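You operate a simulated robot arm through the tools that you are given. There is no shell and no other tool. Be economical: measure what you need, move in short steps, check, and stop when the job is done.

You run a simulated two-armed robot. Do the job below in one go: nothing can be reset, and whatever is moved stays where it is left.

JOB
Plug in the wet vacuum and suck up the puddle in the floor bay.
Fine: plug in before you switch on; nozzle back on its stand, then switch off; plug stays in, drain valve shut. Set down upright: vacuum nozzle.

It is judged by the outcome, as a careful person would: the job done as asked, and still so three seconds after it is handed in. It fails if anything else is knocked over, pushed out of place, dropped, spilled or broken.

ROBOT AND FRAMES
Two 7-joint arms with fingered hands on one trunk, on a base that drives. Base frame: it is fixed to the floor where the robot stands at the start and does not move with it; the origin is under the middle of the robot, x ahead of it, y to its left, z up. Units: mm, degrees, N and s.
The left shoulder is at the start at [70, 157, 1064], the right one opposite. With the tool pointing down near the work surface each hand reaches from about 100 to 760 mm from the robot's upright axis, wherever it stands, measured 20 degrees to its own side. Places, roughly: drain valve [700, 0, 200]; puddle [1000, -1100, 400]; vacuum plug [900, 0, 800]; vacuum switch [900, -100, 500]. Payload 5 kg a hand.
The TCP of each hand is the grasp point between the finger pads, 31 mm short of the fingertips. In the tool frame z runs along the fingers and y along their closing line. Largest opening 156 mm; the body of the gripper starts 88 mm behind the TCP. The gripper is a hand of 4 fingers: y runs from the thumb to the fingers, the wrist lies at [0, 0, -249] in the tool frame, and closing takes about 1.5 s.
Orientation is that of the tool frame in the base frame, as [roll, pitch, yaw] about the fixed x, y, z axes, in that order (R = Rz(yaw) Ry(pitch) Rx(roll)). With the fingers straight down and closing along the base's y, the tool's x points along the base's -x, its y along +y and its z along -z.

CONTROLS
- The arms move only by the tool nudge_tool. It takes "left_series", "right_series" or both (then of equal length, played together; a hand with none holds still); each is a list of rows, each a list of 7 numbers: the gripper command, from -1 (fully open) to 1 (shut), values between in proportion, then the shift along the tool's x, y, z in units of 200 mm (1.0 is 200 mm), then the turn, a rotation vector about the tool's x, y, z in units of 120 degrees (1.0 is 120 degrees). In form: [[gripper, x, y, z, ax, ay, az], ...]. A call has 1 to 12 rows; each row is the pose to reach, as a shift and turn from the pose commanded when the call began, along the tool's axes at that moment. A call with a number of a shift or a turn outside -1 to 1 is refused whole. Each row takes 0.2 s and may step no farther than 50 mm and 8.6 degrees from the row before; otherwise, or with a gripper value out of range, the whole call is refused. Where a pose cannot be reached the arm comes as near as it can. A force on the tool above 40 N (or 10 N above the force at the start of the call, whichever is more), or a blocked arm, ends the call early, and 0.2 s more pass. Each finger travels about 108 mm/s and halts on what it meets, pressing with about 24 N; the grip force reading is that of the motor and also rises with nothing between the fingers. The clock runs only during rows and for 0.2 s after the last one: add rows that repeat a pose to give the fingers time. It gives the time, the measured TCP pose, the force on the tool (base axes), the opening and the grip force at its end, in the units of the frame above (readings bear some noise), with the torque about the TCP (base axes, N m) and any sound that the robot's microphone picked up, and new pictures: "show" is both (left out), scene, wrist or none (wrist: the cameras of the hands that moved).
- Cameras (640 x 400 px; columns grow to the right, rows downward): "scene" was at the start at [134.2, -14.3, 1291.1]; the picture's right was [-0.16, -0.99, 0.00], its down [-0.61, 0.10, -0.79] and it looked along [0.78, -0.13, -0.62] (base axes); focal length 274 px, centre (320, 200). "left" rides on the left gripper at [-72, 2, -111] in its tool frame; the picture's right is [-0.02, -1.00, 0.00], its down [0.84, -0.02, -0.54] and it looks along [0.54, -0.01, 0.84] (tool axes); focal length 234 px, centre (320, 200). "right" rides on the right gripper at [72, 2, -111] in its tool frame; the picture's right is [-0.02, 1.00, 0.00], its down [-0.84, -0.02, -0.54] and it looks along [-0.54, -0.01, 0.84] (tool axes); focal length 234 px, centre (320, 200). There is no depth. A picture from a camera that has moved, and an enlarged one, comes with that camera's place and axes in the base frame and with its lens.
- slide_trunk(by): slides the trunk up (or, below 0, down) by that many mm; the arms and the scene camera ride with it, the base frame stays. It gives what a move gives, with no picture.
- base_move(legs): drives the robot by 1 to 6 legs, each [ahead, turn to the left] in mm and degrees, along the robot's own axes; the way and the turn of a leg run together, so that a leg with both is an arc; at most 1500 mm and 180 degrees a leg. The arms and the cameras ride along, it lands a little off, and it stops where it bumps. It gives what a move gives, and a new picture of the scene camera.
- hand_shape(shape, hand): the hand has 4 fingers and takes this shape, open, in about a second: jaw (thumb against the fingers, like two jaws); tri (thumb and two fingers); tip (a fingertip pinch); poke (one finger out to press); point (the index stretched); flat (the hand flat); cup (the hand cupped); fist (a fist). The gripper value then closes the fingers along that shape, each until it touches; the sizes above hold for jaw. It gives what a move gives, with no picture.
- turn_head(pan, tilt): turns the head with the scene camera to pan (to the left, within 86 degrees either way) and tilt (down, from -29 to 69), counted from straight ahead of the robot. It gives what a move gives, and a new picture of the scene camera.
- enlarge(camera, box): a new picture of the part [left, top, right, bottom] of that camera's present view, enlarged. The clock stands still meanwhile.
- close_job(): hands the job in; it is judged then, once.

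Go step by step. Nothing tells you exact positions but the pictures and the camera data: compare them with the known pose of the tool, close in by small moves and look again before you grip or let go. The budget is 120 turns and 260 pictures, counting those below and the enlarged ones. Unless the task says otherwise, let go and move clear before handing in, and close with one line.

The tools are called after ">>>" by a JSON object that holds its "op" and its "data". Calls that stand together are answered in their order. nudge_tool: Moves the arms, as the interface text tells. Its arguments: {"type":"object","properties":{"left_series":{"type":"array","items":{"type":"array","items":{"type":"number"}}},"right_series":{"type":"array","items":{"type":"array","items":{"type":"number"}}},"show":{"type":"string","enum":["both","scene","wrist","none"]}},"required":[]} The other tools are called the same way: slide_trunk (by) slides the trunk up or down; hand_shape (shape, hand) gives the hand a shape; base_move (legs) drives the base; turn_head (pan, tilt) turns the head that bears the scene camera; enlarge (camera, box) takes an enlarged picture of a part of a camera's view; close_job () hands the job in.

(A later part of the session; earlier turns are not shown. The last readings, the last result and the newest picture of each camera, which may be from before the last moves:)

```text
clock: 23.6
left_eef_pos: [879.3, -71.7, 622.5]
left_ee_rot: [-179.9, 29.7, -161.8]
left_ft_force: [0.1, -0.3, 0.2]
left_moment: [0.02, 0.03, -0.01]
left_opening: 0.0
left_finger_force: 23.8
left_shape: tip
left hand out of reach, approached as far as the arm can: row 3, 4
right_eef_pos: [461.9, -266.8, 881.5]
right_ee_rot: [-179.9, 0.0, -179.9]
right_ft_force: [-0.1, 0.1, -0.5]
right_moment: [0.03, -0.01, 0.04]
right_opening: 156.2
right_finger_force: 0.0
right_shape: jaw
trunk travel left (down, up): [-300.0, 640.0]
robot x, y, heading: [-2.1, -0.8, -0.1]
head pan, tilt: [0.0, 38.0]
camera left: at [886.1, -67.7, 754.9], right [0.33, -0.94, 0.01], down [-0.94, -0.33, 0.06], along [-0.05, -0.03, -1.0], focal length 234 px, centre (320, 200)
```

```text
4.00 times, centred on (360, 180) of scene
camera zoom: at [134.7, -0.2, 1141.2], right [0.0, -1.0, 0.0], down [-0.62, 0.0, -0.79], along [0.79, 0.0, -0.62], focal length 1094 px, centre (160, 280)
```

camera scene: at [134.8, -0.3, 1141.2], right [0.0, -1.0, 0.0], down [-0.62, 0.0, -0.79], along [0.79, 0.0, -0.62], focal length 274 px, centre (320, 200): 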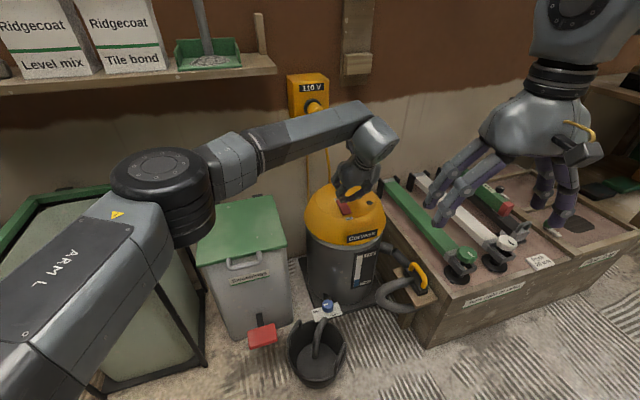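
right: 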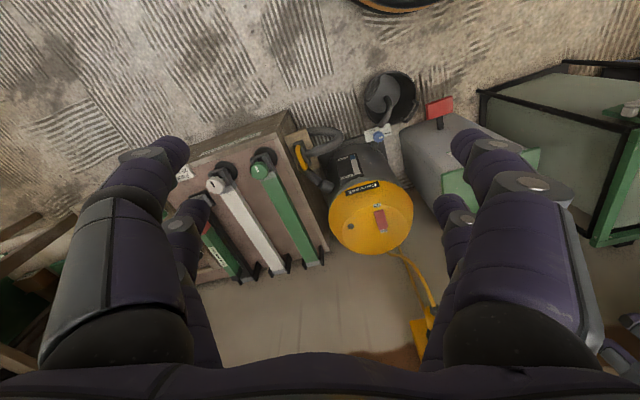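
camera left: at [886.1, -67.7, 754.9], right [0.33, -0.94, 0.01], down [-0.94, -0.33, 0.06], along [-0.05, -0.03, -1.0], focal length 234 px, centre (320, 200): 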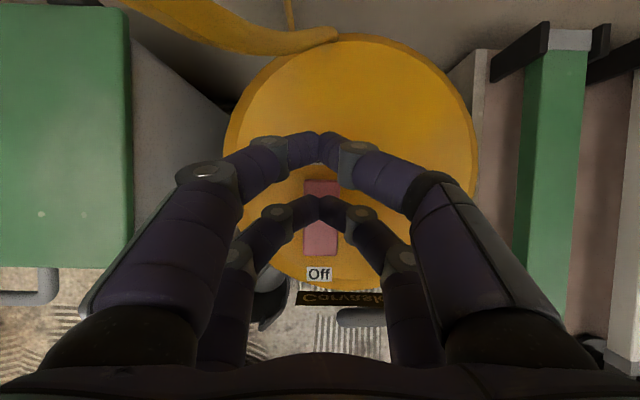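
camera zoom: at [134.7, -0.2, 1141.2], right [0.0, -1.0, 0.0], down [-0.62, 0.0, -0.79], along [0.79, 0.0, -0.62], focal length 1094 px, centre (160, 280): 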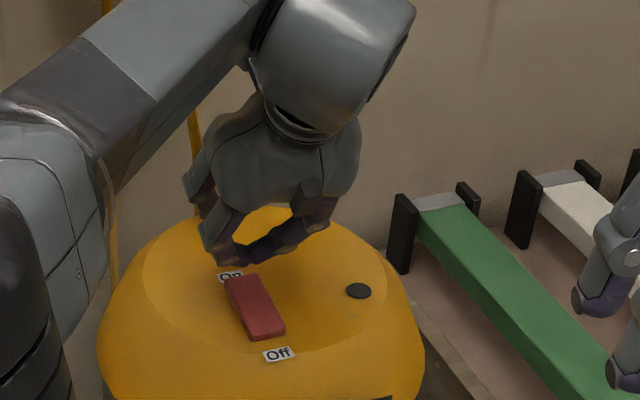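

The arm is at its reach limit here. I'll draw the hand back, then drive the base 120 mm ahead (the bucket is still about 170 mm clear).

>>> {"op": "nudge_tool", "data": {"left_series": [[1, 0.12, 0.05, -0.11, 0, 0, 0], [1, 0.24, 0.1, -0.22, 0, 0, 0], [1, 0.363, 0.157, -0.322, 0, 0, 0]], "show": "none"}}

>>> {"op": "base_move", "data": {"legs": [[120, 0]]}}

>>> {"op": "enlarge", "data": {"camera": "left", "box": [0, 0, 640, 400]}}

```text
clock: 24.4
left_eef_pos: [779.3, -68.4, 640.3]
left_ee_rot: [-180.0, 29.6, -161.4]
left_ft_force: [-1.0, 0.9, 1.0]
left_moment: [-0.04, 0.03, -0.01]
left_opening: 0.1
left_finger_force: 23.8
left_shape: tip
right_eef_pos: [462.5, -266.8, 881.5]
right_ee_rot: [-179.9, -0.1, 180.0]
right_ft_force: [0.7, 0.6, 0.4]
right_moment: [-0.08, -0.01, -0.01]
right_opening: 156.1
right_finger_force: 0.1
right_shape: jaw
trunk travel left (down, up): [-300.0, 640.0]
robot x, y, heading: [1.6, -2.4, 0.1]
head pan, tilt: [0.0, 38.0]
```

```text
clock: 25.7
left_eef_pos: [902.1, -72.9, 639.6]
left_ee_rot: [180.0, 29.6, -161.9]
left_ft_force: [0.3, 0.1, -0.5]
left_moment: [0.04, 0.02, 0.03]
left_opening: 0.1
left_finger_force: 24.2
left_shape: tip
right_eef_pos: [584.8, -268.9, 879.8]
right_ee_rot: [179.9, -0.1, 179.7]
right_ft_force: [0.4, 0.6, -0.9]
right_moment: [-0.05, 0.04, 0.0]
right_opening: 156.1
right_finger_force: 0.0
right_shape: jaw
trunk travel left (down, up): [-300.0, 640.0]
robot x, y, heading: [122.3, 0.9, -0.0]
head pan, tilt: [0.0, 38.0]
camera scene: at [258.6, -0.7, 1141.0], right [0.0, -1.0, 0.0], down [-0.62, 0.0, -0.79], along [0.79, 0.0, -0.62], focal length 274 px, centre (320, 200)
```

scene: 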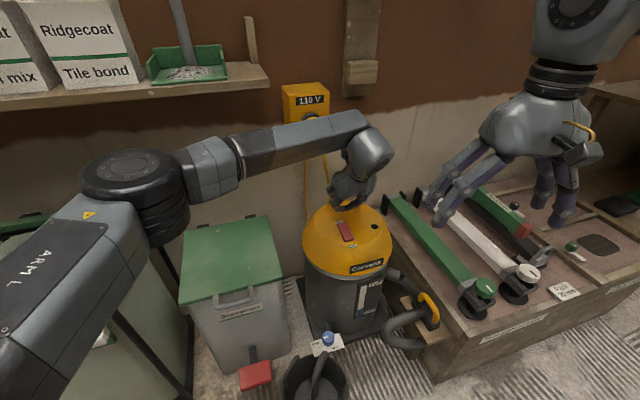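

```text
1.00 times, centred on (320, 200) of left (not enlarged: the box is as wide or as high as the picture)
camera zoom: at [908.0, -69.6, 772.6], right [0.33, -0.94, 0.01], down [-0.94, -0.33, 0.06], along [-0.05, -0.03, -1.0], focal length 234 px, centre (320, 200)
```

zoom: 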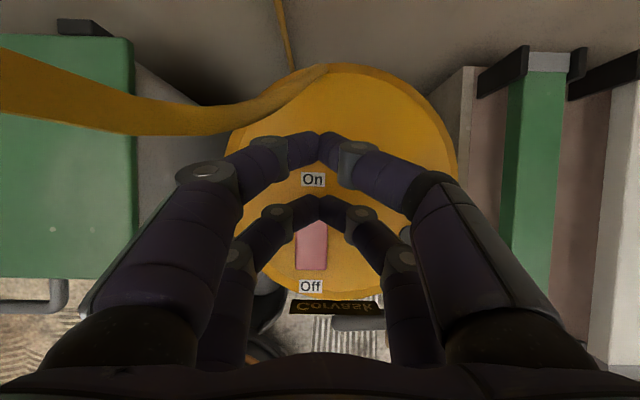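

The On end sits just behind and below the lower tips. I'll shift to over it and press straight down in small steps.

>>> {"op": "nudge_tool", "data": {"left_series": [[1, 0.149, 0.028, 0.088, 0, 0, 0], [1, 0.173, 0.028, 0.131, 0, 0, 0], [1, 0.193, 0.028, 0.166, 0, 0, 0], [1, 0.203, 0.028, 0.183, 0, 0, 0], [1, 0.211, 0.028, 0.196, 0, 0, 0], [1, 0.218, 0.028, 0.21, 0, 0, 0]], "show": "wrist"}}

>>> {"op": "enlarge", "data": {"camera": "scene", "box": [290, 160, 410, 280]}}

```text
clock: 27.1
left_eef_pos: [883.8, -72.5, 589.0]
left_ee_rot: [-179.6, 30.1, -161.7]
left_ft_force: [3.5, 0.9, 34.4]
left_moment: [-0.04, 0.05, -0.01]
left_opening: 0.1
left_finger_force: 24.3
left_shape: tip
right_eef_pos: [581.6, -268.8, 882.7]
right_ee_rot: [-180.0, 0.2, 179.9]
right_ft_force: [0.6, 0.3, 0.5]
right_moment: [0.0, -0.01, -0.02]
right_opening: 155.7
right_finger_force: 0.0
right_shape: jaw
trunk travel left (down, up): [-300.0, 640.0]
robot x, y, heading: [120.5, -0.5, -0.0]
head pan, tilt: [0.0, 38.0]
camera left: at [888.9, -68.1, 722.5], right [0.33, -0.94, 0.02], down [-0.94, -0.33, 0.05], along [-0.04, -0.03, -1.0], focal length 234 px, centre (320, 200)
```

left: 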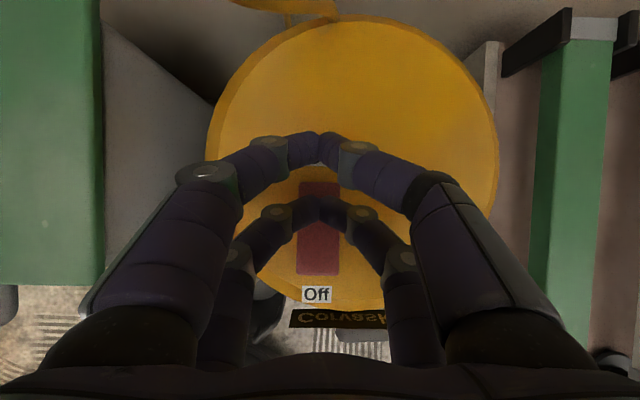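

```text
3.33 times, centred on (350, 220) of scene
camera zoom: at [253.7, -0.2, 1142.2], right [0.0, -1.0, 0.0], down [-0.61, 0.0, -0.79], along [0.79, 0.0, -0.61], focal length 912 px, centre (220, 133)
```

zoom: 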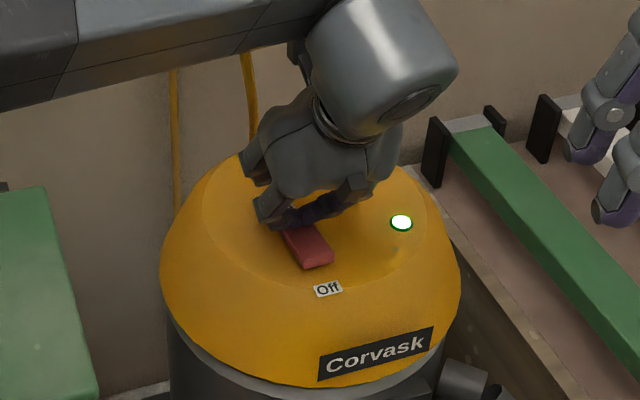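

The pilot light is green: it's plugged in and switched on. I'll lift the hand off and pull it well back.

>>> {"op": "nudge_tool", "data": {"left_series": [[1, -0.062, 0, -0.109, 0, 0, 0], [1, -0.15, 0, -0.25, 0, 0, 0], [1, -0.25, 0, -0.42, 0, 0, 0], [1, -0.15, 0, -0.6, 0, 0, 0], [1, -0.05, 0, -0.8, 0, 0, 0], [1, 0.05, 0, -1.0, 0, 0, 0]], "show": "scene"}}

>>> {"op": "turn_head", "data": {"pan": -25, "tilt": 50}}

>>> {"op": "enlarge", "data": {"camera": "scene", "box": [200, 150, 440, 400]}}

```text
clock: 28.5
left_eef_pos: [778.6, -107.5, 755.4]
left_ee_rot: [-180.0, 29.6, -161.8]
left_ft_force: [0.4, 0.5, -0.7]
left_moment: [-0.02, -0.02, -0.02]
left_opening: 0.0
left_finger_force: 23.8
left_shape: tip
right_eef_pos: [583.0, -268.9, 880.6]
right_ee_rot: [-180.0, 0.0, 179.7]
right_ft_force: [-0.3, 0.3, -0.2]
right_moment: [0.01, -0.02, -0.02]
right_opening: 155.8
right_finger_force: 0.0
right_shape: jaw
trunk travel left (down, up): [-300.0, 640.0]
robot x, y, heading: [120.6, 2.2, 0.0]
head pan, tilt: [0.0, 38.0]
camera scene: at [256.3, -0.9, 1141.3], right [0.0, -1.0, 0.0], down [-0.62, 0.0, -0.79], along [0.79, 0.0, -0.62], focal length 274 px, centre (320, 200)
```

scene: 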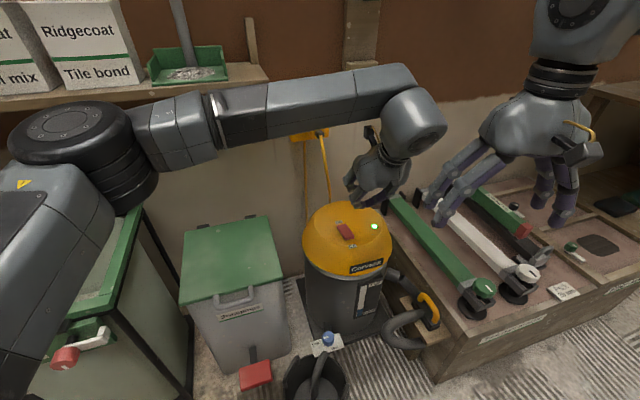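

```text
clock: 29.4
left_eef_pos: [779.9, -107.6, 754.7]
left_ee_rot: [-179.9, 29.6, -161.9]
left_ft_force: [0.2, 1.2, -0.1]
left_moment: [-0.03, 0.0, -0.02]
left_opening: 0.0
left_finger_force: 23.6
left_shape: tip
right_eef_pos: [584.0, -269.1, 880.8]
right_ee_rot: [180.0, 0.0, 179.7]
right_ft_force: [0.6, 0.2, 0.1]
right_moment: [0.0, 0.0, 0.04]
right_opening: 155.7
right_finger_force: 0.0
right_shape: jaw
trunk travel left (down, up): [-300.0, 640.0]
robot x, y, heading: [122.8, 0.9, -0.0]
head pan, tilt: [-25.0, 50.0]
camera scene: at [240.6, -33.1, 1124.1], right [-0.42, -0.91, 0.0], down [-0.69, 0.32, -0.64], along [0.58, -0.27, -0.77], focal length 274 px, centre (320, 200)
```

scene: 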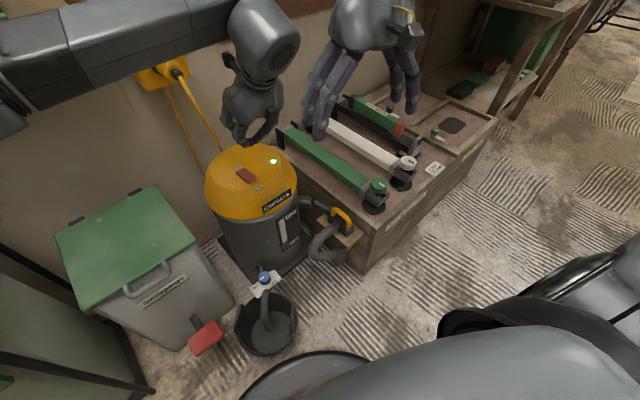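

```text
1.60 times, centred on (320, 275) of scene
camera zoom: at [240.6, -33.1, 1124.1], right [-0.42, -0.91, 0.0], down [-0.69, 0.32, -0.64], along [0.58, -0.27, -0.77], focal length 438 px, centre (320, 80)
```

zoom: 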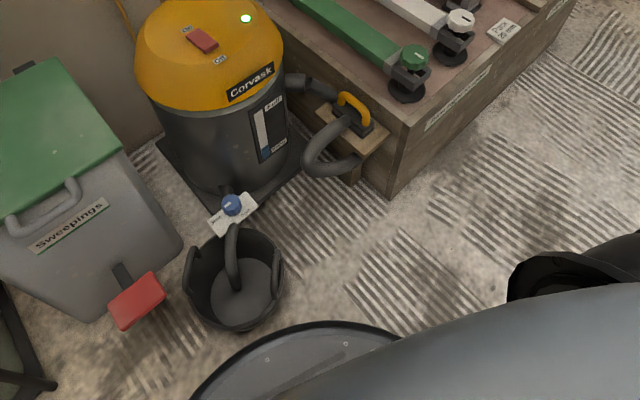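

The nozzle handle is at about [713, -337, 362], and the puddle at about [930, -1003, 400]. The bucket is close in front of the base, so I'll tuck the left arm and back off, then drive to around [290, -600], where the right arm can reach both nozzle and puddle.

>>> {"op": "nudge_tool", "data": {"left_series": [[1, 0.117, 0.167, -0.05, 0, 0, 0], [1, 0.233, 0.333, -0.1, 0, 0, 0], [1, 0.35, 0.5, -0.15, 0, 0, 0], [1, 0.467, 0.667, -0.2, 0, 0, 0], [1, 0.583, 0.833, -0.25, 0, 0, 0], [1, 0.7, 1.0, -0.3, 0, 0, 0]], "show": "none"}}

>>> {"op": "nudge_tool", "data": {"left_series": [[1, 0.05, 0.15, -0.067, 0, 0, 0], [1, 0.1, 0.3, -0.133, 0, 0, 0], [1, 0.15, 0.45, -0.2, 0, 0, 0], [1, 0.2, 0.6, -0.267, 0, 0, 0], [1, 0.25, 0.75, -0.333, 0, 0, 0], [1, 0.3, 0.9, -0.4, 0, 0, 0]], "show": "none"}}

>>> {"op": "base_move", "data": {"legs": [[-120, 0], [0, -64], [660, 0], [0, 64]]}}

```text
clock: 30.8
left_eef_pos: [573.8, 37.4, 733.7]
left_ee_rot: [-179.7, 29.7, -161.8]
left_ft_force: [0.2, 0.1, -0.3]
left_moment: [-0.02, 0.03, -0.03]
left_opening: 0.1
left_finger_force: 23.6
left_shape: tip
right_eef_pos: [583.0, -268.1, 880.0]
right_ee_rot: [180.0, 0.0, 179.7]
right_ft_force: [0.3, 0.3, 0.0]
right_moment: [-0.03, 0.0, -0.01]
right_opening: 155.8
right_finger_force: 0.0
right_shape: jaw
trunk travel left (down, up): [-300.0, 640.0]
robot x, y, heading: [120.3, 0.8, -0.3]
head pan, tilt: [-25.0, 50.0]
```

```text
clock: 32.2
left_eef_pos: [485.3, 137.9, 804.6]
left_ee_rot: [179.6, 27.9, -162.0]
left_ft_force: [1.1, 0.4, 5.2]
left_moment: [-0.18, 0.16, -0.04]
left_opening: 0.0
left_finger_force: 23.9
left_shape: tip
left hand out of reach, approached as far as the arm can: row 4, 5, 6
right_eef_pos: [582.6, -266.8, 882.8]
right_ee_rot: [-180.0, 0.1, 179.9]
right_ft_force: [0.6, 0.1, -0.3]
right_moment: [-0.06, 0.03, 0.01]
right_opening: 155.8
right_finger_force: 0.0
right_shape: jaw
trunk travel left (down, up): [-300.0, 640.0]
robot x, y, heading: [122.3, -1.4, 0.1]
head pan, tilt: [-25.0, 50.0]
```

```text
clock: 42.2
left_eef_pos: [664.7, -453.1, 812.8]
left_ee_rot: [179.9, 29.5, -161.5]
left_ft_force: [-0.6, 1.1, 0.3]
left_moment: [0.03, 0.01, 0.02]
left_opening: 0.1
left_finger_force: 24.1
left_shape: tip
right_eef_pos: [761.3, -858.3, 880.6]
right_ee_rot: [-179.9, 0.0, -179.7]
right_ft_force: [-0.5, -0.2, 0.3]
right_moment: [0.0, -0.03, 0.04]
right_opening: 156.0
right_finger_force: 0.1
right_shape: jaw
trunk travel left (down, up): [-300.0, 640.0]
robot x, y, heading: [297.7, -593.5, 0.3]
head pan, tilt: [-25.0, 50.0]
camera scene: at [416.2, -624.6, 1124.1], right [-0.42, -0.91, 0.0], down [-0.7, 0.32, -0.64], along [0.58, -0.27, -0.77], focal length 274 px, centre (320, 200)
```

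scene: 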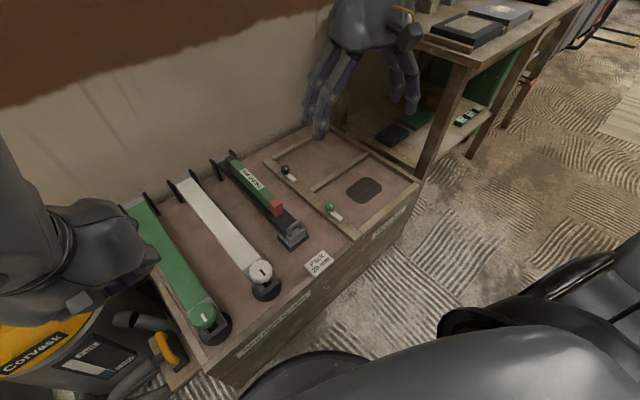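

Parked at [298, -594]. I'll look closely at the puddle bay and at the nozzle.

>>> {"op": "enlarge", "data": {"camera": "scene", "box": [230, 120, 430, 270]}}

>>> {"op": "turn_head", "data": {"pan": 25, "tilt": 55}}

>>> {"op": "nudge_tool", "data": {"left_series": [[1, 0.0, 0.15, -0.06, 0, 0, 0], [1, 0.0, 0.3, -0.13, 0, 0, 0], [1, 0.0, 0.45, -0.2, 0, 0, 0], [1, -0.0, 0.6, -0.27, 0, 0, 0], [1, -0.0, 0.8, -0.33, 0, 0, 0], [1, -0.0, 1.0, -0.4, 0, 0, 0]], "show": "scene"}}

```text
2.67 times, centred on (330, 195) of scene
camera zoom: at [416.2, -624.6, 1124.1], right [-0.42, -0.91, 0.0], down [-0.7, 0.32, -0.64], along [0.58, -0.27, -0.77], focal length 729 px, centre (293, 213)
```

zoom: 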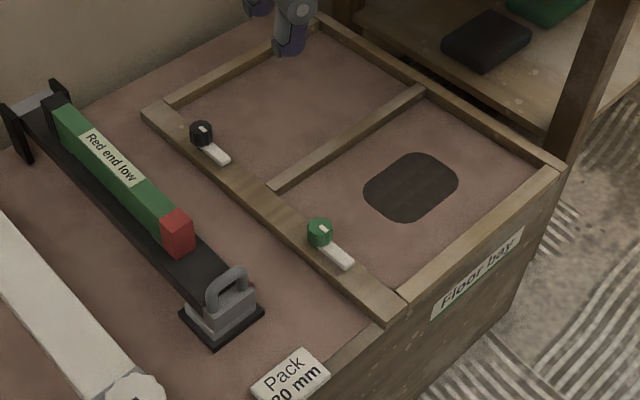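

```text
clock: 43.4
left_eef_pos: [664.4, -455.3, 811.9]
left_ee_rot: [179.9, 29.5, -161.5]
left_ft_force: [-0.1, 0.1, 0.3]
left_moment: [-0.01, -0.03, 0.02]
left_opening: 0.0
left_finger_force: 24.4
left_shape: tip
right_eef_pos: [761.5, -858.4, 879.6]
right_ee_rot: [-180.0, 0.0, -179.8]
right_ft_force: [0.6, 0.3, -0.5]
right_moment: [-0.03, 0.01, -0.01]
right_opening: 155.8
right_finger_force: 0.0
right_shape: jaw
trunk travel left (down, up): [-300.0, 640.0]
robot x, y, heading: [297.6, -591.2, 0.1]
head pan, tilt: [25.0, 55.0]
camera scene: at [411.5, -562.0, 1117.6], right [0.43, -0.9, 0.0], down [-0.74, -0.35, -0.57], along [0.52, 0.24, -0.82], focal length 274 px, centre (320, 200)
```

scene: 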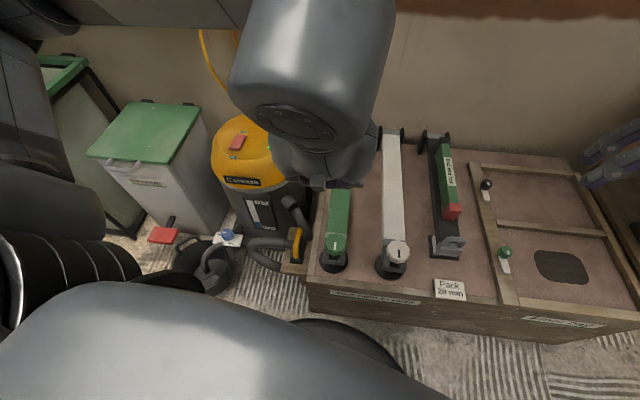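

```text
clock: 45.0
left_eef_pos: [603.5, -302.3, 868.7]
left_ee_rot: [175.8, 17.7, -163.1]
left_ft_force: [0.7, -0.6, 0.2]
left_moment: [-0.01, -0.02, 0.01]
left_opening: 0.1
left_finger_force: 24.1
left_shape: tip
left hand out of reach, approached as far as the arm can: row 1, 2, 3, 4, 5, 6
right_eef_pos: [761.0, -859.9, 880.6]
right_ee_rot: [180.0, 0.0, -179.7]
right_ft_force: [-0.9, -1.2, 0.7]
right_moment: [0.02, -0.01, 0.02]
right_opening: 156.1
right_finger_force: 0.1
right_shape: jaw
trunk travel left (down, up): [-300.0, 640.0]
robot x, y, heading: [298.5, -590.8, 0.2]
head pan, tilt: [25.0, 55.0]
stopped in row 6 (left hand): the arm was blocked; the commanded pose is now the measured one
camera scene: at [411.6, -562.7, 1117.5], right [0.43, -0.9, 0.0], down [-0.74, -0.35, -0.57], along [0.52, 0.24, -0.82], focal length 274 px, centre (320, 200)
```

scene: 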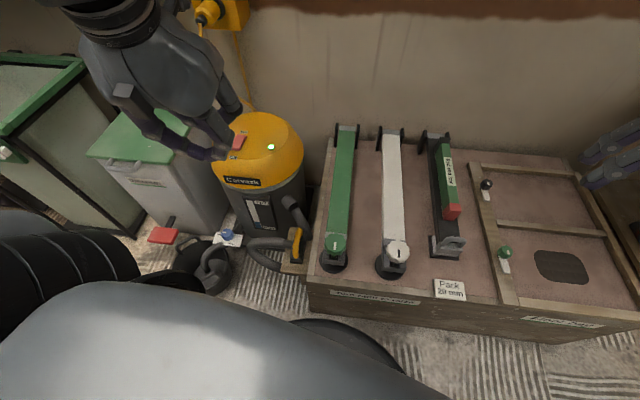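

The left hand needs to be further clear of the nozzle. I'll lift it up and left.

>>> {"op": "nudge_tool", "data": {"left_series": [[1, 0.05, 0.05, -0.15, 0, 0, 0], [1, 0.1, 0.1, -0.3, 0, 0, 0], [1, 0.15, 0.15, -0.45, 0, 0, 0], [1, 0.15, 0.3, -0.6, 0, 0, 0], [1, 0.15, 0.45, -0.7, 0, 0, 0], [1, 0.15, 0.6, -0.8, 0, 0, 0], [1, 0.15, 0.75, -0.8, 0, 0, 0], [1, 0.15, 0.9, -0.8, 0, 0, 0]], "show": "scene"}}

>>> {"op": "enlarge", "data": {"camera": "scene", "box": [180, 160, 340, 300]}}

```text
clock: 46.8
left_eef_pos: [473.8, -163.0, 1023.6]
left_ee_rot: [175.7, 17.7, -163.1]
left_ft_force: [-0.5, 0.8, -0.3]
left_moment: [0.02, 0.01, -0.02]
left_opening: 0.0
left_finger_force: 23.9
left_shape: tip
right_eef_pos: [759.7, -857.9, 881.1]
right_ee_rot: [-180.0, 0.0, -179.9]
right_ft_force: [0.5, 0.0, 0.5]
right_moment: [0.0, 0.01, -0.01]
right_opening: 155.7
right_finger_force: 0.0
right_shape: jaw
trunk travel left (down, up): [-300.0, 640.0]
robot x, y, heading: [293.1, -589.1, 0.0]
head pan, tilt: [25.0, 55.0]
camera scene: at [410.9, -561.9, 1117.6], right [0.43, -0.9, 0.0], down [-0.74, -0.35, -0.57], along [0.52, 0.24, -0.82], focal length 274 px, centre (320, 200)
```

scene: 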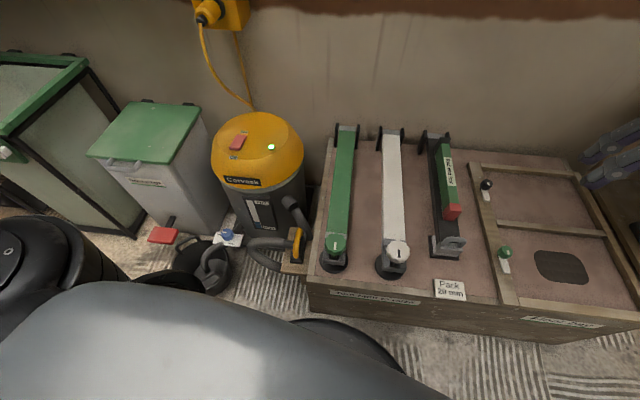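

```text
2.86 times, centred on (260, 230) of scene
camera zoom: at [410.9, -561.9, 1117.6], right [0.43, -0.9, 0.0], down [-0.74, -0.35, -0.57], along [0.52, 0.24, -0.82], focal length 781 px, centre (491, 114)
```

zoom: 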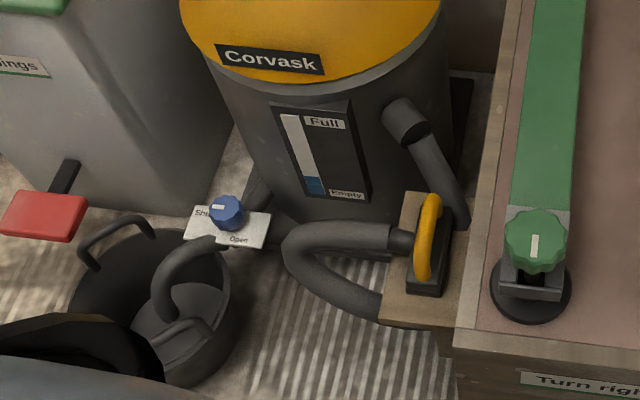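

Both the nozzle and the plug are clearly visible now. The yellow handle's centre is about [725, -343, 344], running along yaw 18–20°. I'll bring the right hand above it.

>>> {"op": "nudge_tool", "data": {"right_series": [[-1, 0, 0.2, 0.1, 0, 0, 0], [-1, 0, 0.4, 0.2, 0, 0, 0], [-1, 0, 0.6, 0.3, 0, 0, 0], [-1, 0, 0.8, 0.4, 0, 0, 0], [-1, 0, 1.0, 0.5, 0, 0, 0]], "show": "none"}}

>>> {"op": "nudge_tool", "data": {"right_series": [[-1, 0.04, 0.2, 0.1, 0, 0, -0.03], [-1, 0.07, 0.4, 0.2, 0, 0, -0.06], [-1, 0.11, 0.6, 0.3, 0, 0, -0.09], [-1, 0.15, 0.8, 0.4, 0, 0, -0.12], [-1, 0.18, 1.0, 0.5, 0, 0, -0.155]], "show": "both"}}

```text
clock: 48.0
left_eef_pos: [476.5, -161.6, 1022.5]
left_ee_rot: [175.8, 17.5, -163.1]
left_ft_force: [-0.3, -0.5, 0.4]
left_moment: [-0.02, 0.0, -0.01]
left_opening: 0.0
left_finger_force: 23.9
left_shape: tip
right_eef_pos: [758.7, -659.1, 782.0]
right_ee_rot: [-180.0, 0.0, -179.7]
right_ft_force: [-0.3, 1.4, 0.6]
right_moment: [-0.02, 0.03, 0.01]
right_opening: 155.9
right_finger_force: 0.1
right_shape: jaw
trunk travel left (down, up): [-300.0, 640.0]
robot x, y, heading: [297.1, -593.4, 0.3]
head pan, tilt: [25.0, 55.0]
```

```text
clock: 49.2
left_eef_pos: [476.0, -162.9, 1022.8]
left_ee_rot: [175.7, 17.4, -163.2]
left_ft_force: [0.2, -1.3, 1.0]
left_moment: [0.01, 0.09, 0.0]
left_opening: 0.0
left_finger_force: 24.3
left_shape: tip
right_eef_pos: [702.5, -575.6, 702.8]
right_ee_rot: [179.7, 0.1, -161.3]
right_ft_force: [0.4, -0.2, 0.0]
right_moment: [0.05, 0.05, 0.03]
right_opening: 156.1
right_finger_force: 0.0
right_shape: jaw
right hand out of reach, approached as far as the arm can: row 3, 4, 5
trunk travel left (down, up): [-300.0, 640.0]
robot x, y, heading: [296.6, -595.9, -0.0]
head pan, tilt: [25.0, 55.0]
camera scene: at [412.8, -562.2, 1117.4], right [0.43, -0.9, 0.0], down [-0.74, -0.35, -0.57], along [0.52, 0.24, -0.82], focal length 274 px, centre (320, 200)
camera right: at [635.0, -598.0, 813.3], right [-0.3, 0.95, 0.0], down [0.8, 0.25, 0.55], along [0.52, 0.17, -0.84], focal length 234 px, centre (320, 200)
```

scene: 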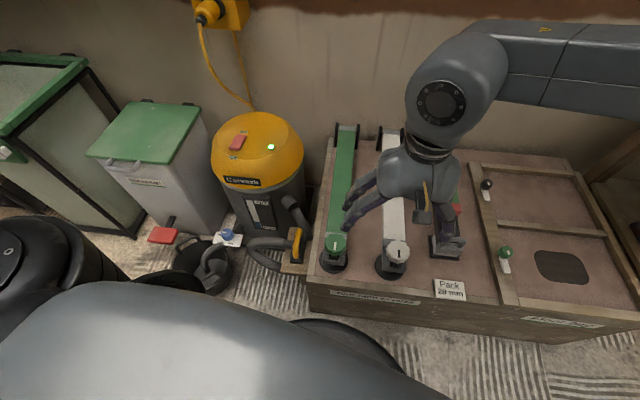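
right: 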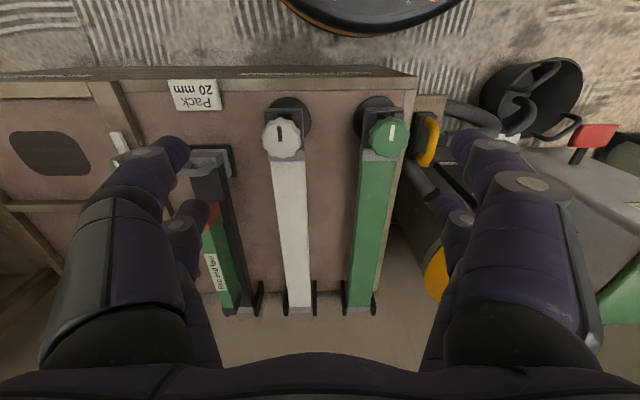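

The right arm can't cross that far in front of the robot. I'll turn the base left by 45° so the nozzle lies on the right arm's own side, and later swing back to the puddle.

>>> {"op": "base_move", "data": {"legs": [[0, 45]]}}

>>> {"op": "turn_head", "data": {"pan": -15, "tilt": 55}}

```text
clock: 51.7
left_eef_pos: [118.4, -164.3, 1023.1]
left_ee_rot: [175.8, 17.7, -118.0]
left_ft_force: [-0.7, -0.3, -0.4]
left_moment: [0.0, -0.01, -0.03]
left_opening: 0.0
left_finger_force: 24.0
left_shape: tip
right_eef_pos: [571.3, -293.6, 703.0]
right_ee_rot: [179.9, 0.1, -116.1]
right_ft_force: [0.3, -0.5, 0.4]
right_moment: [-0.01, -0.01, 0.0]
right_opening: 155.9
right_finger_force: 0.0
right_shape: jaw
trunk travel left (down, up): [-300.0, 640.0]
robot x, y, heading: [296.7, -592.7, 45.3]
head pan, tilt: [25.0, 55.0]
camera scene: at [355.3, -489.2, 1117.6], right [0.94, -0.34, 0.0], down [-0.28, -0.77, -0.57], along [0.19, 0.54, -0.82], focal length 274 px, centre (320, 200)
```

scene: 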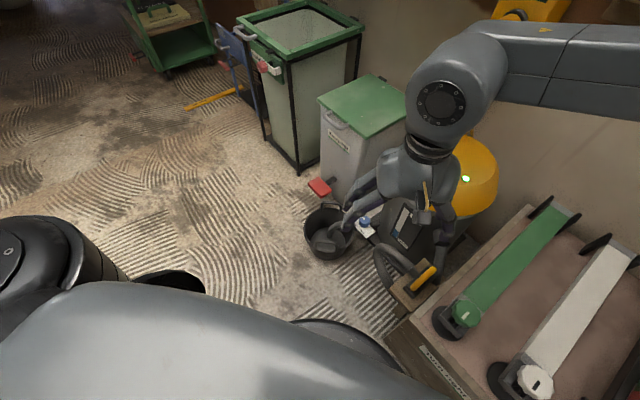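

```text
clock: 52.8
left_eef_pos: [118.0, -163.9, 1021.8]
left_ee_rot: [175.8, 17.7, -118.0]
left_ft_force: [-0.6, 1.2, -0.3]
left_moment: [-0.01, -0.01, 0.03]
left_opening: 0.2
left_finger_force: 23.8
left_shape: tip
right_eef_pos: [571.4, -293.3, 702.8]
right_ee_rot: [179.8, 0.1, -116.1]
right_ft_force: [-0.2, 0.2, 1.3]
right_moment: [0.01, 0.04, -0.02]
right_opening: 156.2
right_finger_force: 0.0
right_shape: jaw
trunk travel left (down, up): [-300.0, 640.0]
robot x, y, heading: [298.4, -592.9, 45.4]
head pan, tilt: [-15.0, 55.0]
camera scene: at [393.5, -520.7, 1117.6], right [0.51, -0.86, 0.0], down [-0.71, -0.41, -0.57], along [0.49, 0.29, -0.82], focal length 274 px, centre (320, 200)
```

scene: 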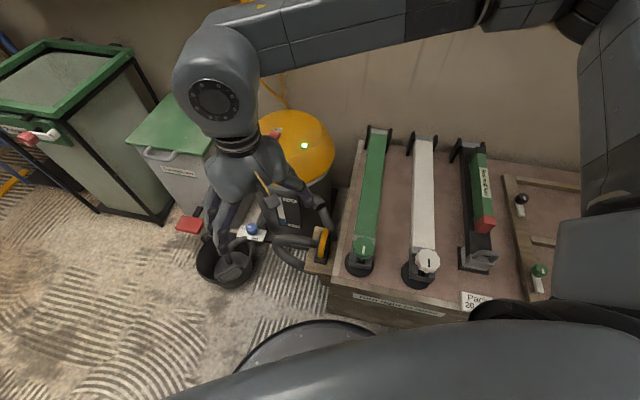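

Now the nozzle is well within the right arm's reach. I'll turn the hand to line up with the handle and descend to about 170 mm above it.

>>> {"op": "nudge_tool", "data": {"right_series": [[-1, -0.014, -0.1, 0.11, 0, 0, 0.048], [-1, -0.03, -0.2, 0.23, 0, 0, 0.095], [-1, -0.043, -0.3, 0.34, 0, 0, 0.143], [-1, -0.057, -0.4, 0.46, 0, 0, 0.19], [-1, -0.07, -0.5, 0.57, 0, 0, 0.238], [-1, -0.086, -0.6, 0.69, 0, 0, 0.285], [-1, -0.1, -0.7, 0.8, 0, 0, 0.333], [-1, -0.114, -0.8, 0.915, 0, 0, 0.38]], "show": "both"}}

>>> {"op": "enlarge", "data": {"camera": "right", "box": [200, 60, 440, 260]}}

```text
clock: 54.6
left_eef_pos: [119.4, -164.8, 1024.0]
left_ee_rot: [175.7, 17.6, -118.0]
left_ft_force: [-0.2, 0.0, -0.2]
left_moment: [0.01, -0.03, 0.03]
left_opening: 0.1
left_finger_force: 24.1
left_shape: tip
right_eef_pos: [729.3, -342.5, 517.8]
right_ee_rot: [179.7, -0.4, -161.6]
right_ft_force: [0.1, 0.3, 0.2]
right_moment: [0.01, -0.01, 0.01]
right_opening: 155.9
right_finger_force: 0.1
right_shape: jaw
right hand out of reach, approached as far as the arm can: row 8
trunk travel left (down, up): [-300.0, 640.0]
robot x, y, heading: [299.2, -591.5, 45.1]
head pan, tilt: [-15.0, 55.0]
camera scene: at [394.2, -520.9, 1117.5], right [0.51, -0.86, 0.0], down [-0.71, -0.41, -0.57], along [0.49, 0.29, -0.82], focal length 274 px, centre (320, 200)
camera right: at [662.4, -363.9, 629.1], right [-0.29, 0.96, 0.01], down [0.81, 0.25, 0.54], along [0.51, 0.16, -0.84], focal length 234 px, centre (320, 200)
```

scene: 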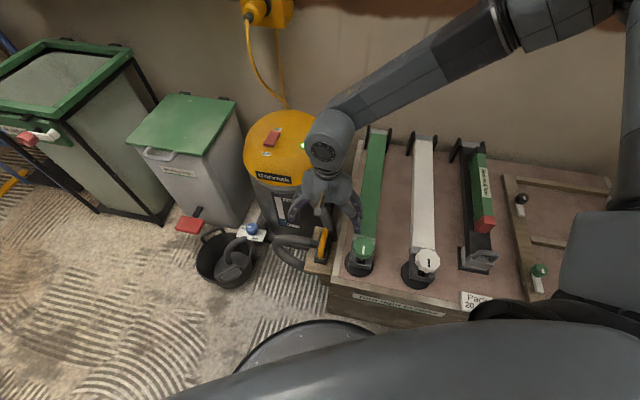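
right: 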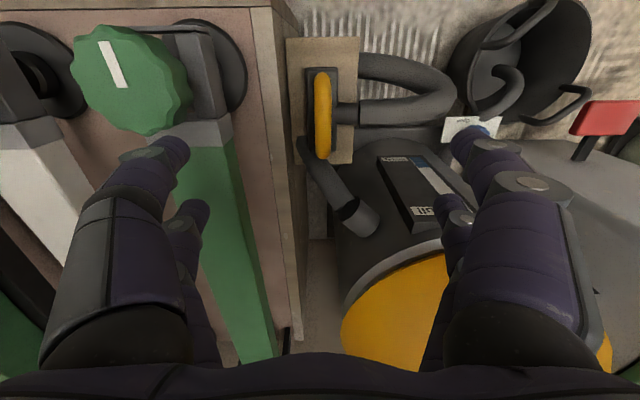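

```text
2.00 times, centred on (320, 160) of right
camera zoom: at [662.4, -363.9, 629.1], right [-0.29, 0.96, 0.01], down [0.81, 0.25, 0.54], along [0.51, 0.16, -0.84], focal length 468 px, centre (320, 280)
```

zoom: 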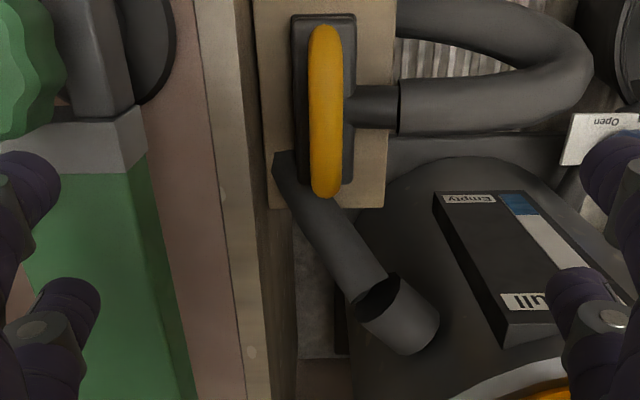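

The nozzle's yellow handle is directly below; triangulation puts the handle near z 350 at [720, -342], with the box edge and the green jack close by on its right. I'll narrow the opening, lean the palm 10° away from the jack, and lower with the trunk.

>>> {"op": "nudge_tool", "data": {"right_series": [[-0.3, 0.02, 0.01, 0, 0.04, 0, 0], [-0.3, 0.045, 0.017, 0, 0.083, 0, 0], [-0.3, 0.045, 0.017, 0, 0.083, 0, 0], [-0.3, 0.045, 0.017, 0, 0.083, 0, 0]], "show": "none"}}

>>> {"op": "slide_trunk", "data": {"by": -80}}

>>> {"op": "enlarge", "data": {"camera": "right", "box": [0, 0, 640, 400]}}

>>> {"op": "enlarge", "data": {"camera": "scene", "box": [220, 120, 420, 300]}}

```text
clock: 55.6
left_eef_pos: [117.8, -164.1, 1024.4]
left_ee_rot: [175.7, 17.7, -118.1]
left_ft_force: [0.7, 0.5, 0.0]
left_moment: [-0.04, 0.02, -0.01]
left_opening: 0.4
left_finger_force: 23.6
left_shape: tip
right_eef_pos: [745.8, -344.2, 525.3]
right_ee_rot: [-170.4, -0.9, -161.2]
right_ft_force: [-0.1, 0.4, 0.1]
right_moment: [-0.01, 0.0, 0.03]
right_opening: 102.0
right_finger_force: 0.1
right_shape: jaw
right hand out of reach, approached as far as the arm can: row 1, 2, 3, 4
trunk travel left (down, up): [-300.0, 640.0]
robot x, y, heading: [294.1, -591.5, 45.6]
head pan, tilt: [-15.0, 55.0]
```

```text
clock: 56.7
left_eef_pos: [117.8, -165.0, 942.9]
left_ee_rot: [175.8, 17.6, -118.1]
left_ft_force: [-0.8, 0.2, -0.2]
left_moment: [-0.01, 0.0, 0.02]
left_opening: 0.0
left_finger_force: 24.2
left_shape: tip
right_eef_pos: [746.8, -344.7, 446.7]
right_ee_rot: [-170.6, -0.9, -161.1]
right_ft_force: [0.0, 0.3, 0.6]
right_moment: [0.04, 0.02, 0.01]
right_opening: 101.4
right_finger_force: 0.0
right_shape: jaw
trunk travel left (down, up): [-220.0, 720.0]
robot x, y, heading: [296.3, -593.1, 45.3]
head pan, tilt: [-15.0, 55.0]
```

```text
1.00 times, centred on (320, 200) of right (not enlarged: the box is as wide or as high as the picture)
camera zoom: at [673.3, -348.5, 556.4], right [-0.3, 0.94, -0.16], down [0.78, 0.34, 0.53], along [0.55, 0.03, -0.83], focal length 234 px, centre (320, 200)
```

zoom: 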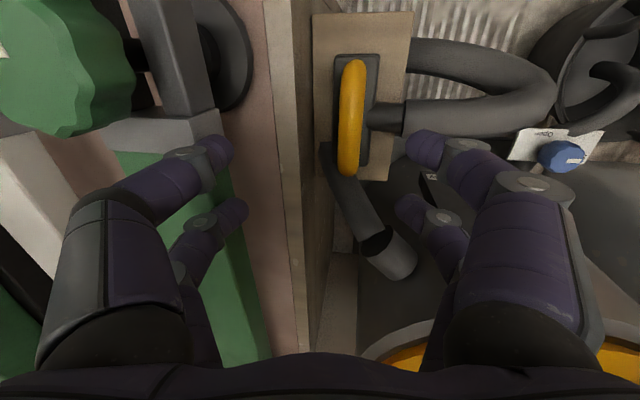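

```text
2.22 times, centred on (320, 210) of scene
camera zoom: at [393.5, -520.9, 1037.6], right [0.51, -0.86, 0.0], down [-0.71, -0.41, -0.57], along [0.5, 0.29, -0.82], focal length 608 px, centre (320, 178)
```

zoom: 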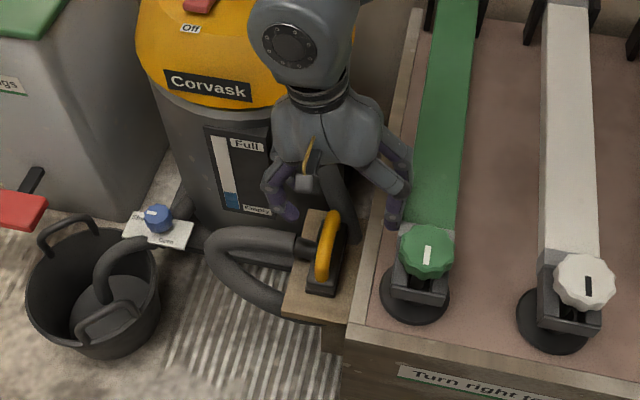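

The hand was held off about 27 mm too far along the handle. I'll test whether it can move back over the handle at this trunk height.

>>> {"op": "nudge_tool", "data": {"right_series": [[-0.3, 0.06, 0.03, 0, 0, 0, 0], [-0.3, 0.126, 0.063, 0, 0, 0, 0], [-0.3, 0.126, 0.063, 0, 0, 0, 0]], "show": "wrist"}}

```text
clock: 57.5
left_eef_pos: [118.6, -164.6, 942.7]
left_ee_rot: [175.8, 17.6, -118.0]
left_ft_force: [0.4, -0.4, 0.6]
left_moment: [-0.02, 0.02, -0.01]
left_opening: 0.0
left_finger_force: 24.0
left_shape: tip
right_eef_pos: [737.2, -342.5, 449.7]
right_ee_rot: [-170.7, -1.6, -160.8]
right_ft_force: [0.3, 0.0, 0.2]
right_moment: [-0.03, -0.02, 0.01]
right_opening: 101.3
right_finger_force: 0.1
right_shape: jaw
right hand out of reach, approached as far as the arm can: row 1, 2, 3
trunk travel left (down, up): [-220.0, 720.0]
robot x, y, heading: [299.2, -589.0, 45.2]
head pan, tilt: [-15.0, 55.0]
camera right: at [666.9, -346.9, 560.1], right [-0.31, 0.94, -0.16], down [0.78, 0.34, 0.52], along [0.54, 0.03, -0.84], focal length 234 px, centre (320, 200)
```

right: 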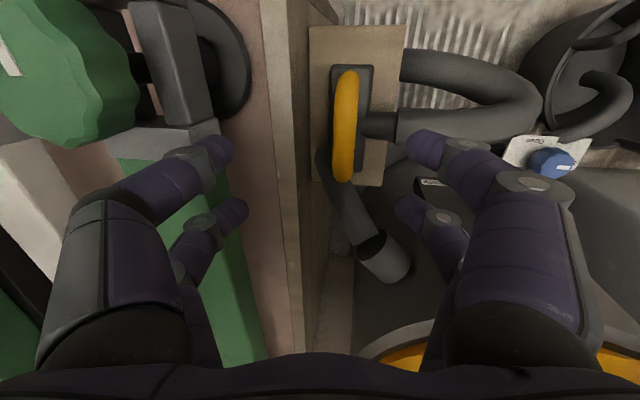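

Still limited by the arm's joints with this heading. I'll raise, turn the base back by 13°, and try again from there.

>>> {"op": "slide_trunk", "data": {"by": 110}}

>>> {"op": "base_move", "data": {"legs": [[0, -13]]}}

```text
clock: 59.0
left_eef_pos: [117.2, -163.6, 1053.6]
left_ee_rot: [175.8, 17.5, -118.0]
left_ft_force: [0.6, 0.1, -0.1]
left_moment: [0.02, 0.02, -0.02]
left_opening: 0.1
left_finger_force: 24.5
left_shape: tip
right_eef_pos: [738.1, -342.7, 559.6]
right_ee_rot: [-170.7, -1.6, -160.8]
right_ft_force: [-0.1, -0.2, 0.1]
right_moment: [-0.01, 0.02, 0.03]
right_opening: 101.9
right_finger_force: 0.1
right_shape: jaw
trunk travel left (down, up): [-330.0, 610.0]
robot x, y, heading: [300.1, -588.8, 45.3]
head pan, tilt: [-15.0, 55.0]
```

```text
clock: 60.1
left_eef_pos: [216.3, -136.4, 1054.3]
left_ee_rot: [175.7, 17.6, -130.5]
left_ft_force: [-0.1, 0.3, -0.4]
left_moment: [0.01, 0.01, -0.02]
left_opening: 0.0
left_finger_force: 24.0
left_shape: tip
right_eef_pos: [781.5, -443.7, 557.2]
right_ee_rot: [-170.6, -1.6, -173.3]
right_ft_force: [-0.1, 0.4, 0.7]
right_moment: [-0.01, 0.01, 0.02]
right_opening: 101.7
right_finger_force: 0.0
right_shape: jaw
trunk travel left (down, up): [-330.0, 610.0]
robot x, y, heading: [301.4, -591.8, 32.5]
head pan, tilt: [-15.0, 55.0]
camera scene: at [407.2, -543.6, 1147.5], right [0.31, -0.95, 0.0], down [-0.78, -0.25, -0.57], along [0.55, 0.18, -0.82], focal length 274 px, centre (320, 200)
```

scene: 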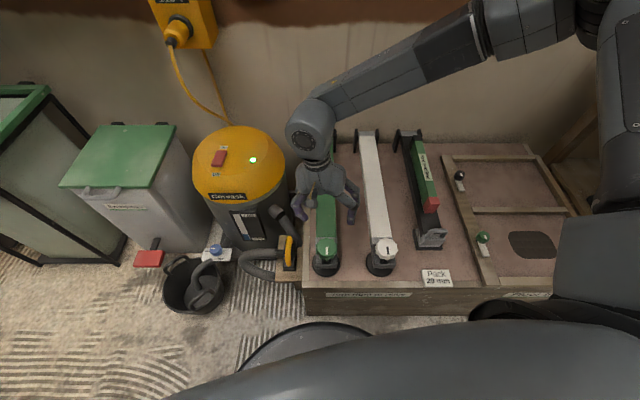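

The arm folds too tightly here. A better spot is about [330, -780] facing left, where both the nozzle and the puddle lie at comfortable reach, so I'll drive there (reverse move).

>>> {"op": "base_move", "data": {"legs": [[0, 66.5], [-190, 0], [0, -57]]}}

```text
clock: 67.1
left_eef_pos: [179.9, -339.4, 1052.9]
left_ee_rot: [175.9, 17.6, -122.3]
left_ft_force: [0.3, -0.4, 0.2]
left_moment: [-0.02, -0.01, 0.03]
left_opening: 0.1
left_finger_force: 24.2
left_shape: tip
right_eef_pos: [784.5, -564.0, 559.3]
right_ee_rot: [-170.7, -1.6, -165.0]
right_ft_force: [-0.6, 0.8, 0.1]
right_moment: [-0.02, -0.02, -0.04]
right_opening: 101.9
right_finger_force: 0.0
right_shape: jaw
trunk travel left (down, up): [-330.0, 610.0]
robot x, y, heading: [325.1, -777.0, 41.1]
head pan, tilt: [-15.0, 55.0]
camera scene: at [426.8, -716.5, 1147.6], right [0.44, -0.9, 0.0], down [-0.74, -0.36, -0.57], along [0.52, 0.25, -0.82], focal length 274 px, centre (320, 200)
```

scene: 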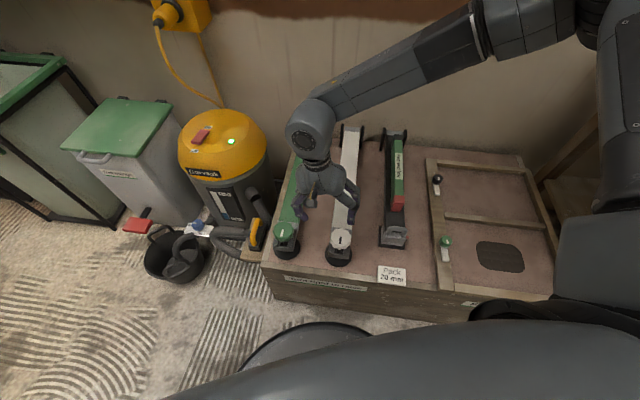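

Now I'll move the right hand toward the handle, staying at the present height.

>>> {"op": "nudge_tool", "data": {"right_series": [[-0.3, 0.006, 0.2, -0.03, 0, 0, -0.007], [-0.3, 0.012, 0.4, -0.06, 0, 0, -0.013], [-0.3, 0.018, 0.6, -0.1, 0, 0, -0.02], [-0.3, 0.024, 0.8, -0.13, 0, 0, -0.026], [-0.3, 0.03, 1.0, -0.16, 0, 0, -0.033]], "show": "wrist"}}

```text
clock: 68.3
left_eef_pos: [180.0, -340.0, 1053.5]
left_ee_rot: [175.7, 17.6, -122.4]
left_ft_force: [0.1, 0.1, 1.1]
left_moment: [0.0, 0.02, 0.0]
left_opening: 0.1
left_finger_force: 24.0
left_shape: tip
right_eef_pos: [761.1, -517.6, 630.1]
right_ee_rot: [-171.2, -2.2, -161.4]
right_ft_force: [-0.3, 0.5, -0.1]
right_moment: [-0.02, -0.01, -0.01]
right_opening: 101.5
right_finger_force: 0.0
right_shape: jaw
right hand out of reach, approached as far as the arm can: row 1, 2, 3, 4, 5
trunk travel left (down, up): [-330.0, 610.0]
robot x, y, heading: [326.2, -781.8, 41.3]
head pan, tilt: [-15.0, 55.0]
camera right: at [691.4, -520.1, 741.6], right [-0.3, 0.94, -0.15], down [0.79, 0.33, 0.51], along [0.53, 0.03, -0.85], focal length 234 px, centre (320, 200)
```

right: 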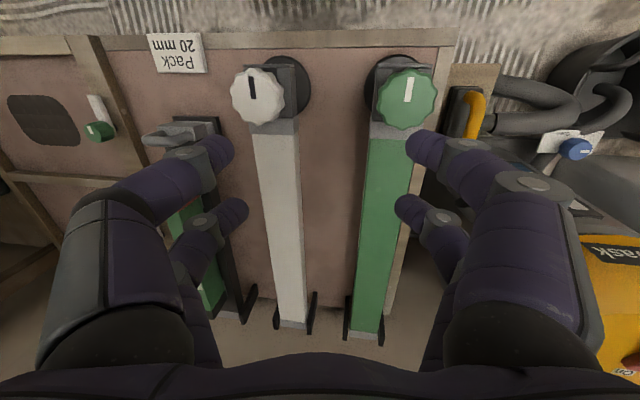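

The right arm is limited in this direction. The left arm suits the nozzle better from this spot (base turned to about 15°), and a later turn of the base carries the nozzle to the puddle. I'll move the right hand aside, turn, and ready the left hand.

>>> {"op": "nudge_tool", "data": {"right_series": [[-1, 0.1, -0.18, 0, 0, 0, 0], [-1, 0.2, -0.36, -0.02, 0, 0, 0], [-1, 0.3, -0.54, -0.04, 0, 0, 0], [-1, 0.4, -0.72, -0.06, 0, 0, 0], [-1, 0.5, -0.9, -0.1, 0, 0, 0]], "show": "none"}}

>>> {"op": "nudge_tool", "data": {"right_series": [[-1, 0.1, -0.18, 0, 0, 0, 0], [-1, 0.2, -0.36, -0.05, 0, 0, 0], [-1, 0.3, -0.54, -0.1, 0, 0, 0], [-1, 0.35, -0.72, -0.2, 0, 0, 0], [-1, 0.35, -0.9, -0.3, 0, 0, 0]], "show": "none"}}

>>> {"op": "hand_shape", "data": {"shape": "jaw", "hand": "left"}}

>>> {"op": "base_move", "data": {"legs": [[0, -26]]}}

>>> {"op": "turn_head", "data": {"pan": 15, "tilt": 50}}

```text
clock: 69.5
left_eef_pos: [177.0, -340.7, 1053.7]
left_ee_rot: [175.8, 17.7, -122.3]
left_ft_force: [-0.2, -0.3, 1.1]
left_moment: [0.04, 0.0, 0.04]
left_opening: 0.3
left_finger_force: 23.9
left_shape: tip
right_eef_pos: [723.6, -719.8, 683.3]
right_ee_rot: [-170.9, -2.2, -161.2]
right_ft_force: [0.5, 0.1, -0.6]
right_moment: [0.01, -0.01, 0.01]
right_opening: 156.2
right_finger_force: 0.1
right_shape: jaw
trunk travel left (down, up): [-330.0, 610.0]
robot x, y, heading: [325.0, -779.8, 41.0]
head pan, tilt: [-15.0, 55.0]
```

```text
clock: 70.9
left_eef_pos: [180.1, -338.6, 1052.9]
left_ee_rot: [175.7, 17.6, -122.4]
left_ft_force: [0.1, 0.1, -0.7]
left_moment: [-0.01, 0.02, 0.0]
left_opening: 0.0
left_finger_force: 23.6
left_shape: tip
right_eef_pos: [724.7, -839.0, 710.8]
right_ee_rot: [-164.8, -12.8, -161.9]
right_ft_force: [-0.6, 0.0, 0.0]
right_moment: [-0.01, 0.0, -0.02]
right_opening: 155.9
right_finger_force: 0.0
right_shape: jaw
right hand out of reach, approached as far as the arm can: row 2, 3, 4, 5
trunk travel left (down, up): [-330.0, 610.0]
robot x, y, heading: [323.3, -785.1, 41.3]
head pan, tilt: [-15.0, 55.0]
stopped in row 5 (right hand): the arm was blocked; the commanded pose is now the measured one
```

```text
clock: 71.8
left_eef_pos: [179.5, -339.9, 1053.6]
left_ee_rot: [175.8, 17.5, -122.5]
left_ft_force: [0.4, 0.5, 0.1]
left_moment: [-0.04, 0.0, 0.0]
left_opening: 156.3
left_finger_force: 0.0
left_shape: jaw
right_eef_pos: [726.5, -840.2, 711.2]
right_ee_rot: [-165.0, -12.7, -162.0]
right_ft_force: [0.6, 0.3, -0.6]
right_moment: [-0.03, 0.0, 0.06]
right_opening: 156.2
right_finger_force: 0.1
right_shape: jaw
trunk travel left (down, up): [-330.0, 610.0]
robot x, y, heading: [322.6, -782.2, 41.0]
head pan, tilt: [-15.0, 55.0]
```

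```text
clock: 73.5
left_eef_pos: [391.4, -320.5, 1052.6]
left_ee_rot: [175.7, 17.6, -148.9]
left_ft_force: [0.9, -0.2, 0.1]
left_moment: [0.04, 0.07, 0.01]
left_opening: 155.8
left_finger_force: 0.0
left_shape: jaw
right_eef_pos: [658.2, -1012.1, 710.1]
right_ee_rot: [-164.9, -12.8, 171.5]
right_ft_force: [0.5, -0.5, -0.4]
right_moment: [0.03, 0.0, -0.03]
right_opening: 155.9
right_finger_force: 0.1
right_shape: jaw
trunk travel left (down, up): [-330.0, 610.0]
robot x, y, heading: [327.4, -782.0, 14.5]
head pan, tilt: [-15.0, 55.0]
camera scene: at [444.7, -769.2, 1147.6], right [-0.01, -1.0, 0.0], down [-0.82, 0.01, -0.57], along [0.57, -0.01, -0.82], focal length 274 px, centre (320, 200)
```

scene: 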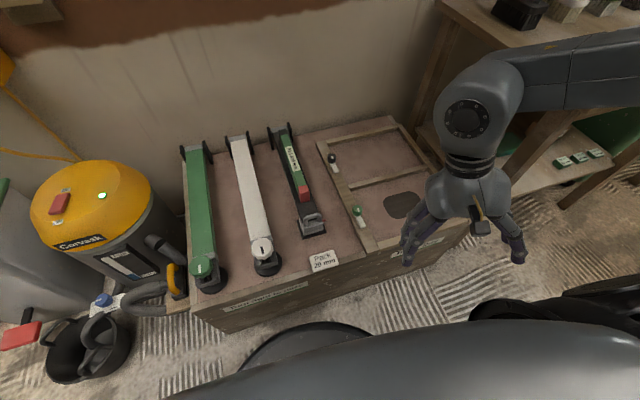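

```text
clock: 74.5
left_eef_pos: [391.1, -321.7, 1053.4]
left_ee_rot: [175.8, 17.7, -149.0]
left_ft_force: [0.0, 0.3, 0.1]
left_moment: [0.01, 0.0, 0.01]
left_opening: 156.0
left_finger_force: 0.1
left_shape: jaw
right_eef_pos: [657.7, -1011.0, 711.7]
right_ee_rot: [-164.9, -12.7, 171.5]
right_ft_force: [0.3, -0.4, 0.0]
right_moment: [0.01, -0.04, -0.01]
right_opening: 156.0
right_finger_force: 0.0
right_shape: jaw
trunk travel left (down, up): [-330.0, 610.0]
robot x, y, heading: [323.9, -782.6, 14.5]
head pan, tilt: [15.0, 50.0]
camera scene: at [439.6, -730.6, 1154.1], right [0.49, -0.87, 0.0], down [-0.67, -0.38, -0.64], along [0.56, 0.32, -0.77], focal length 274 px, centre (320, 200)
```

scene: 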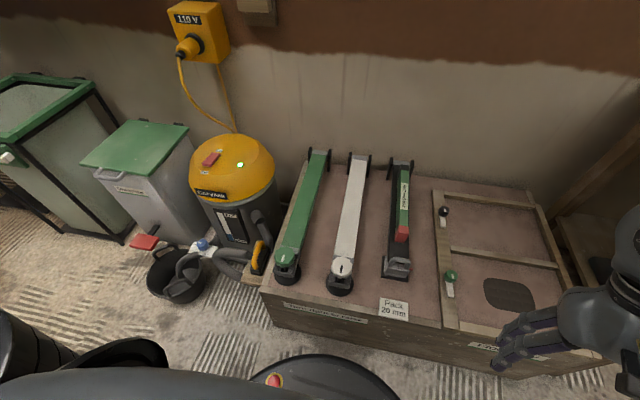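

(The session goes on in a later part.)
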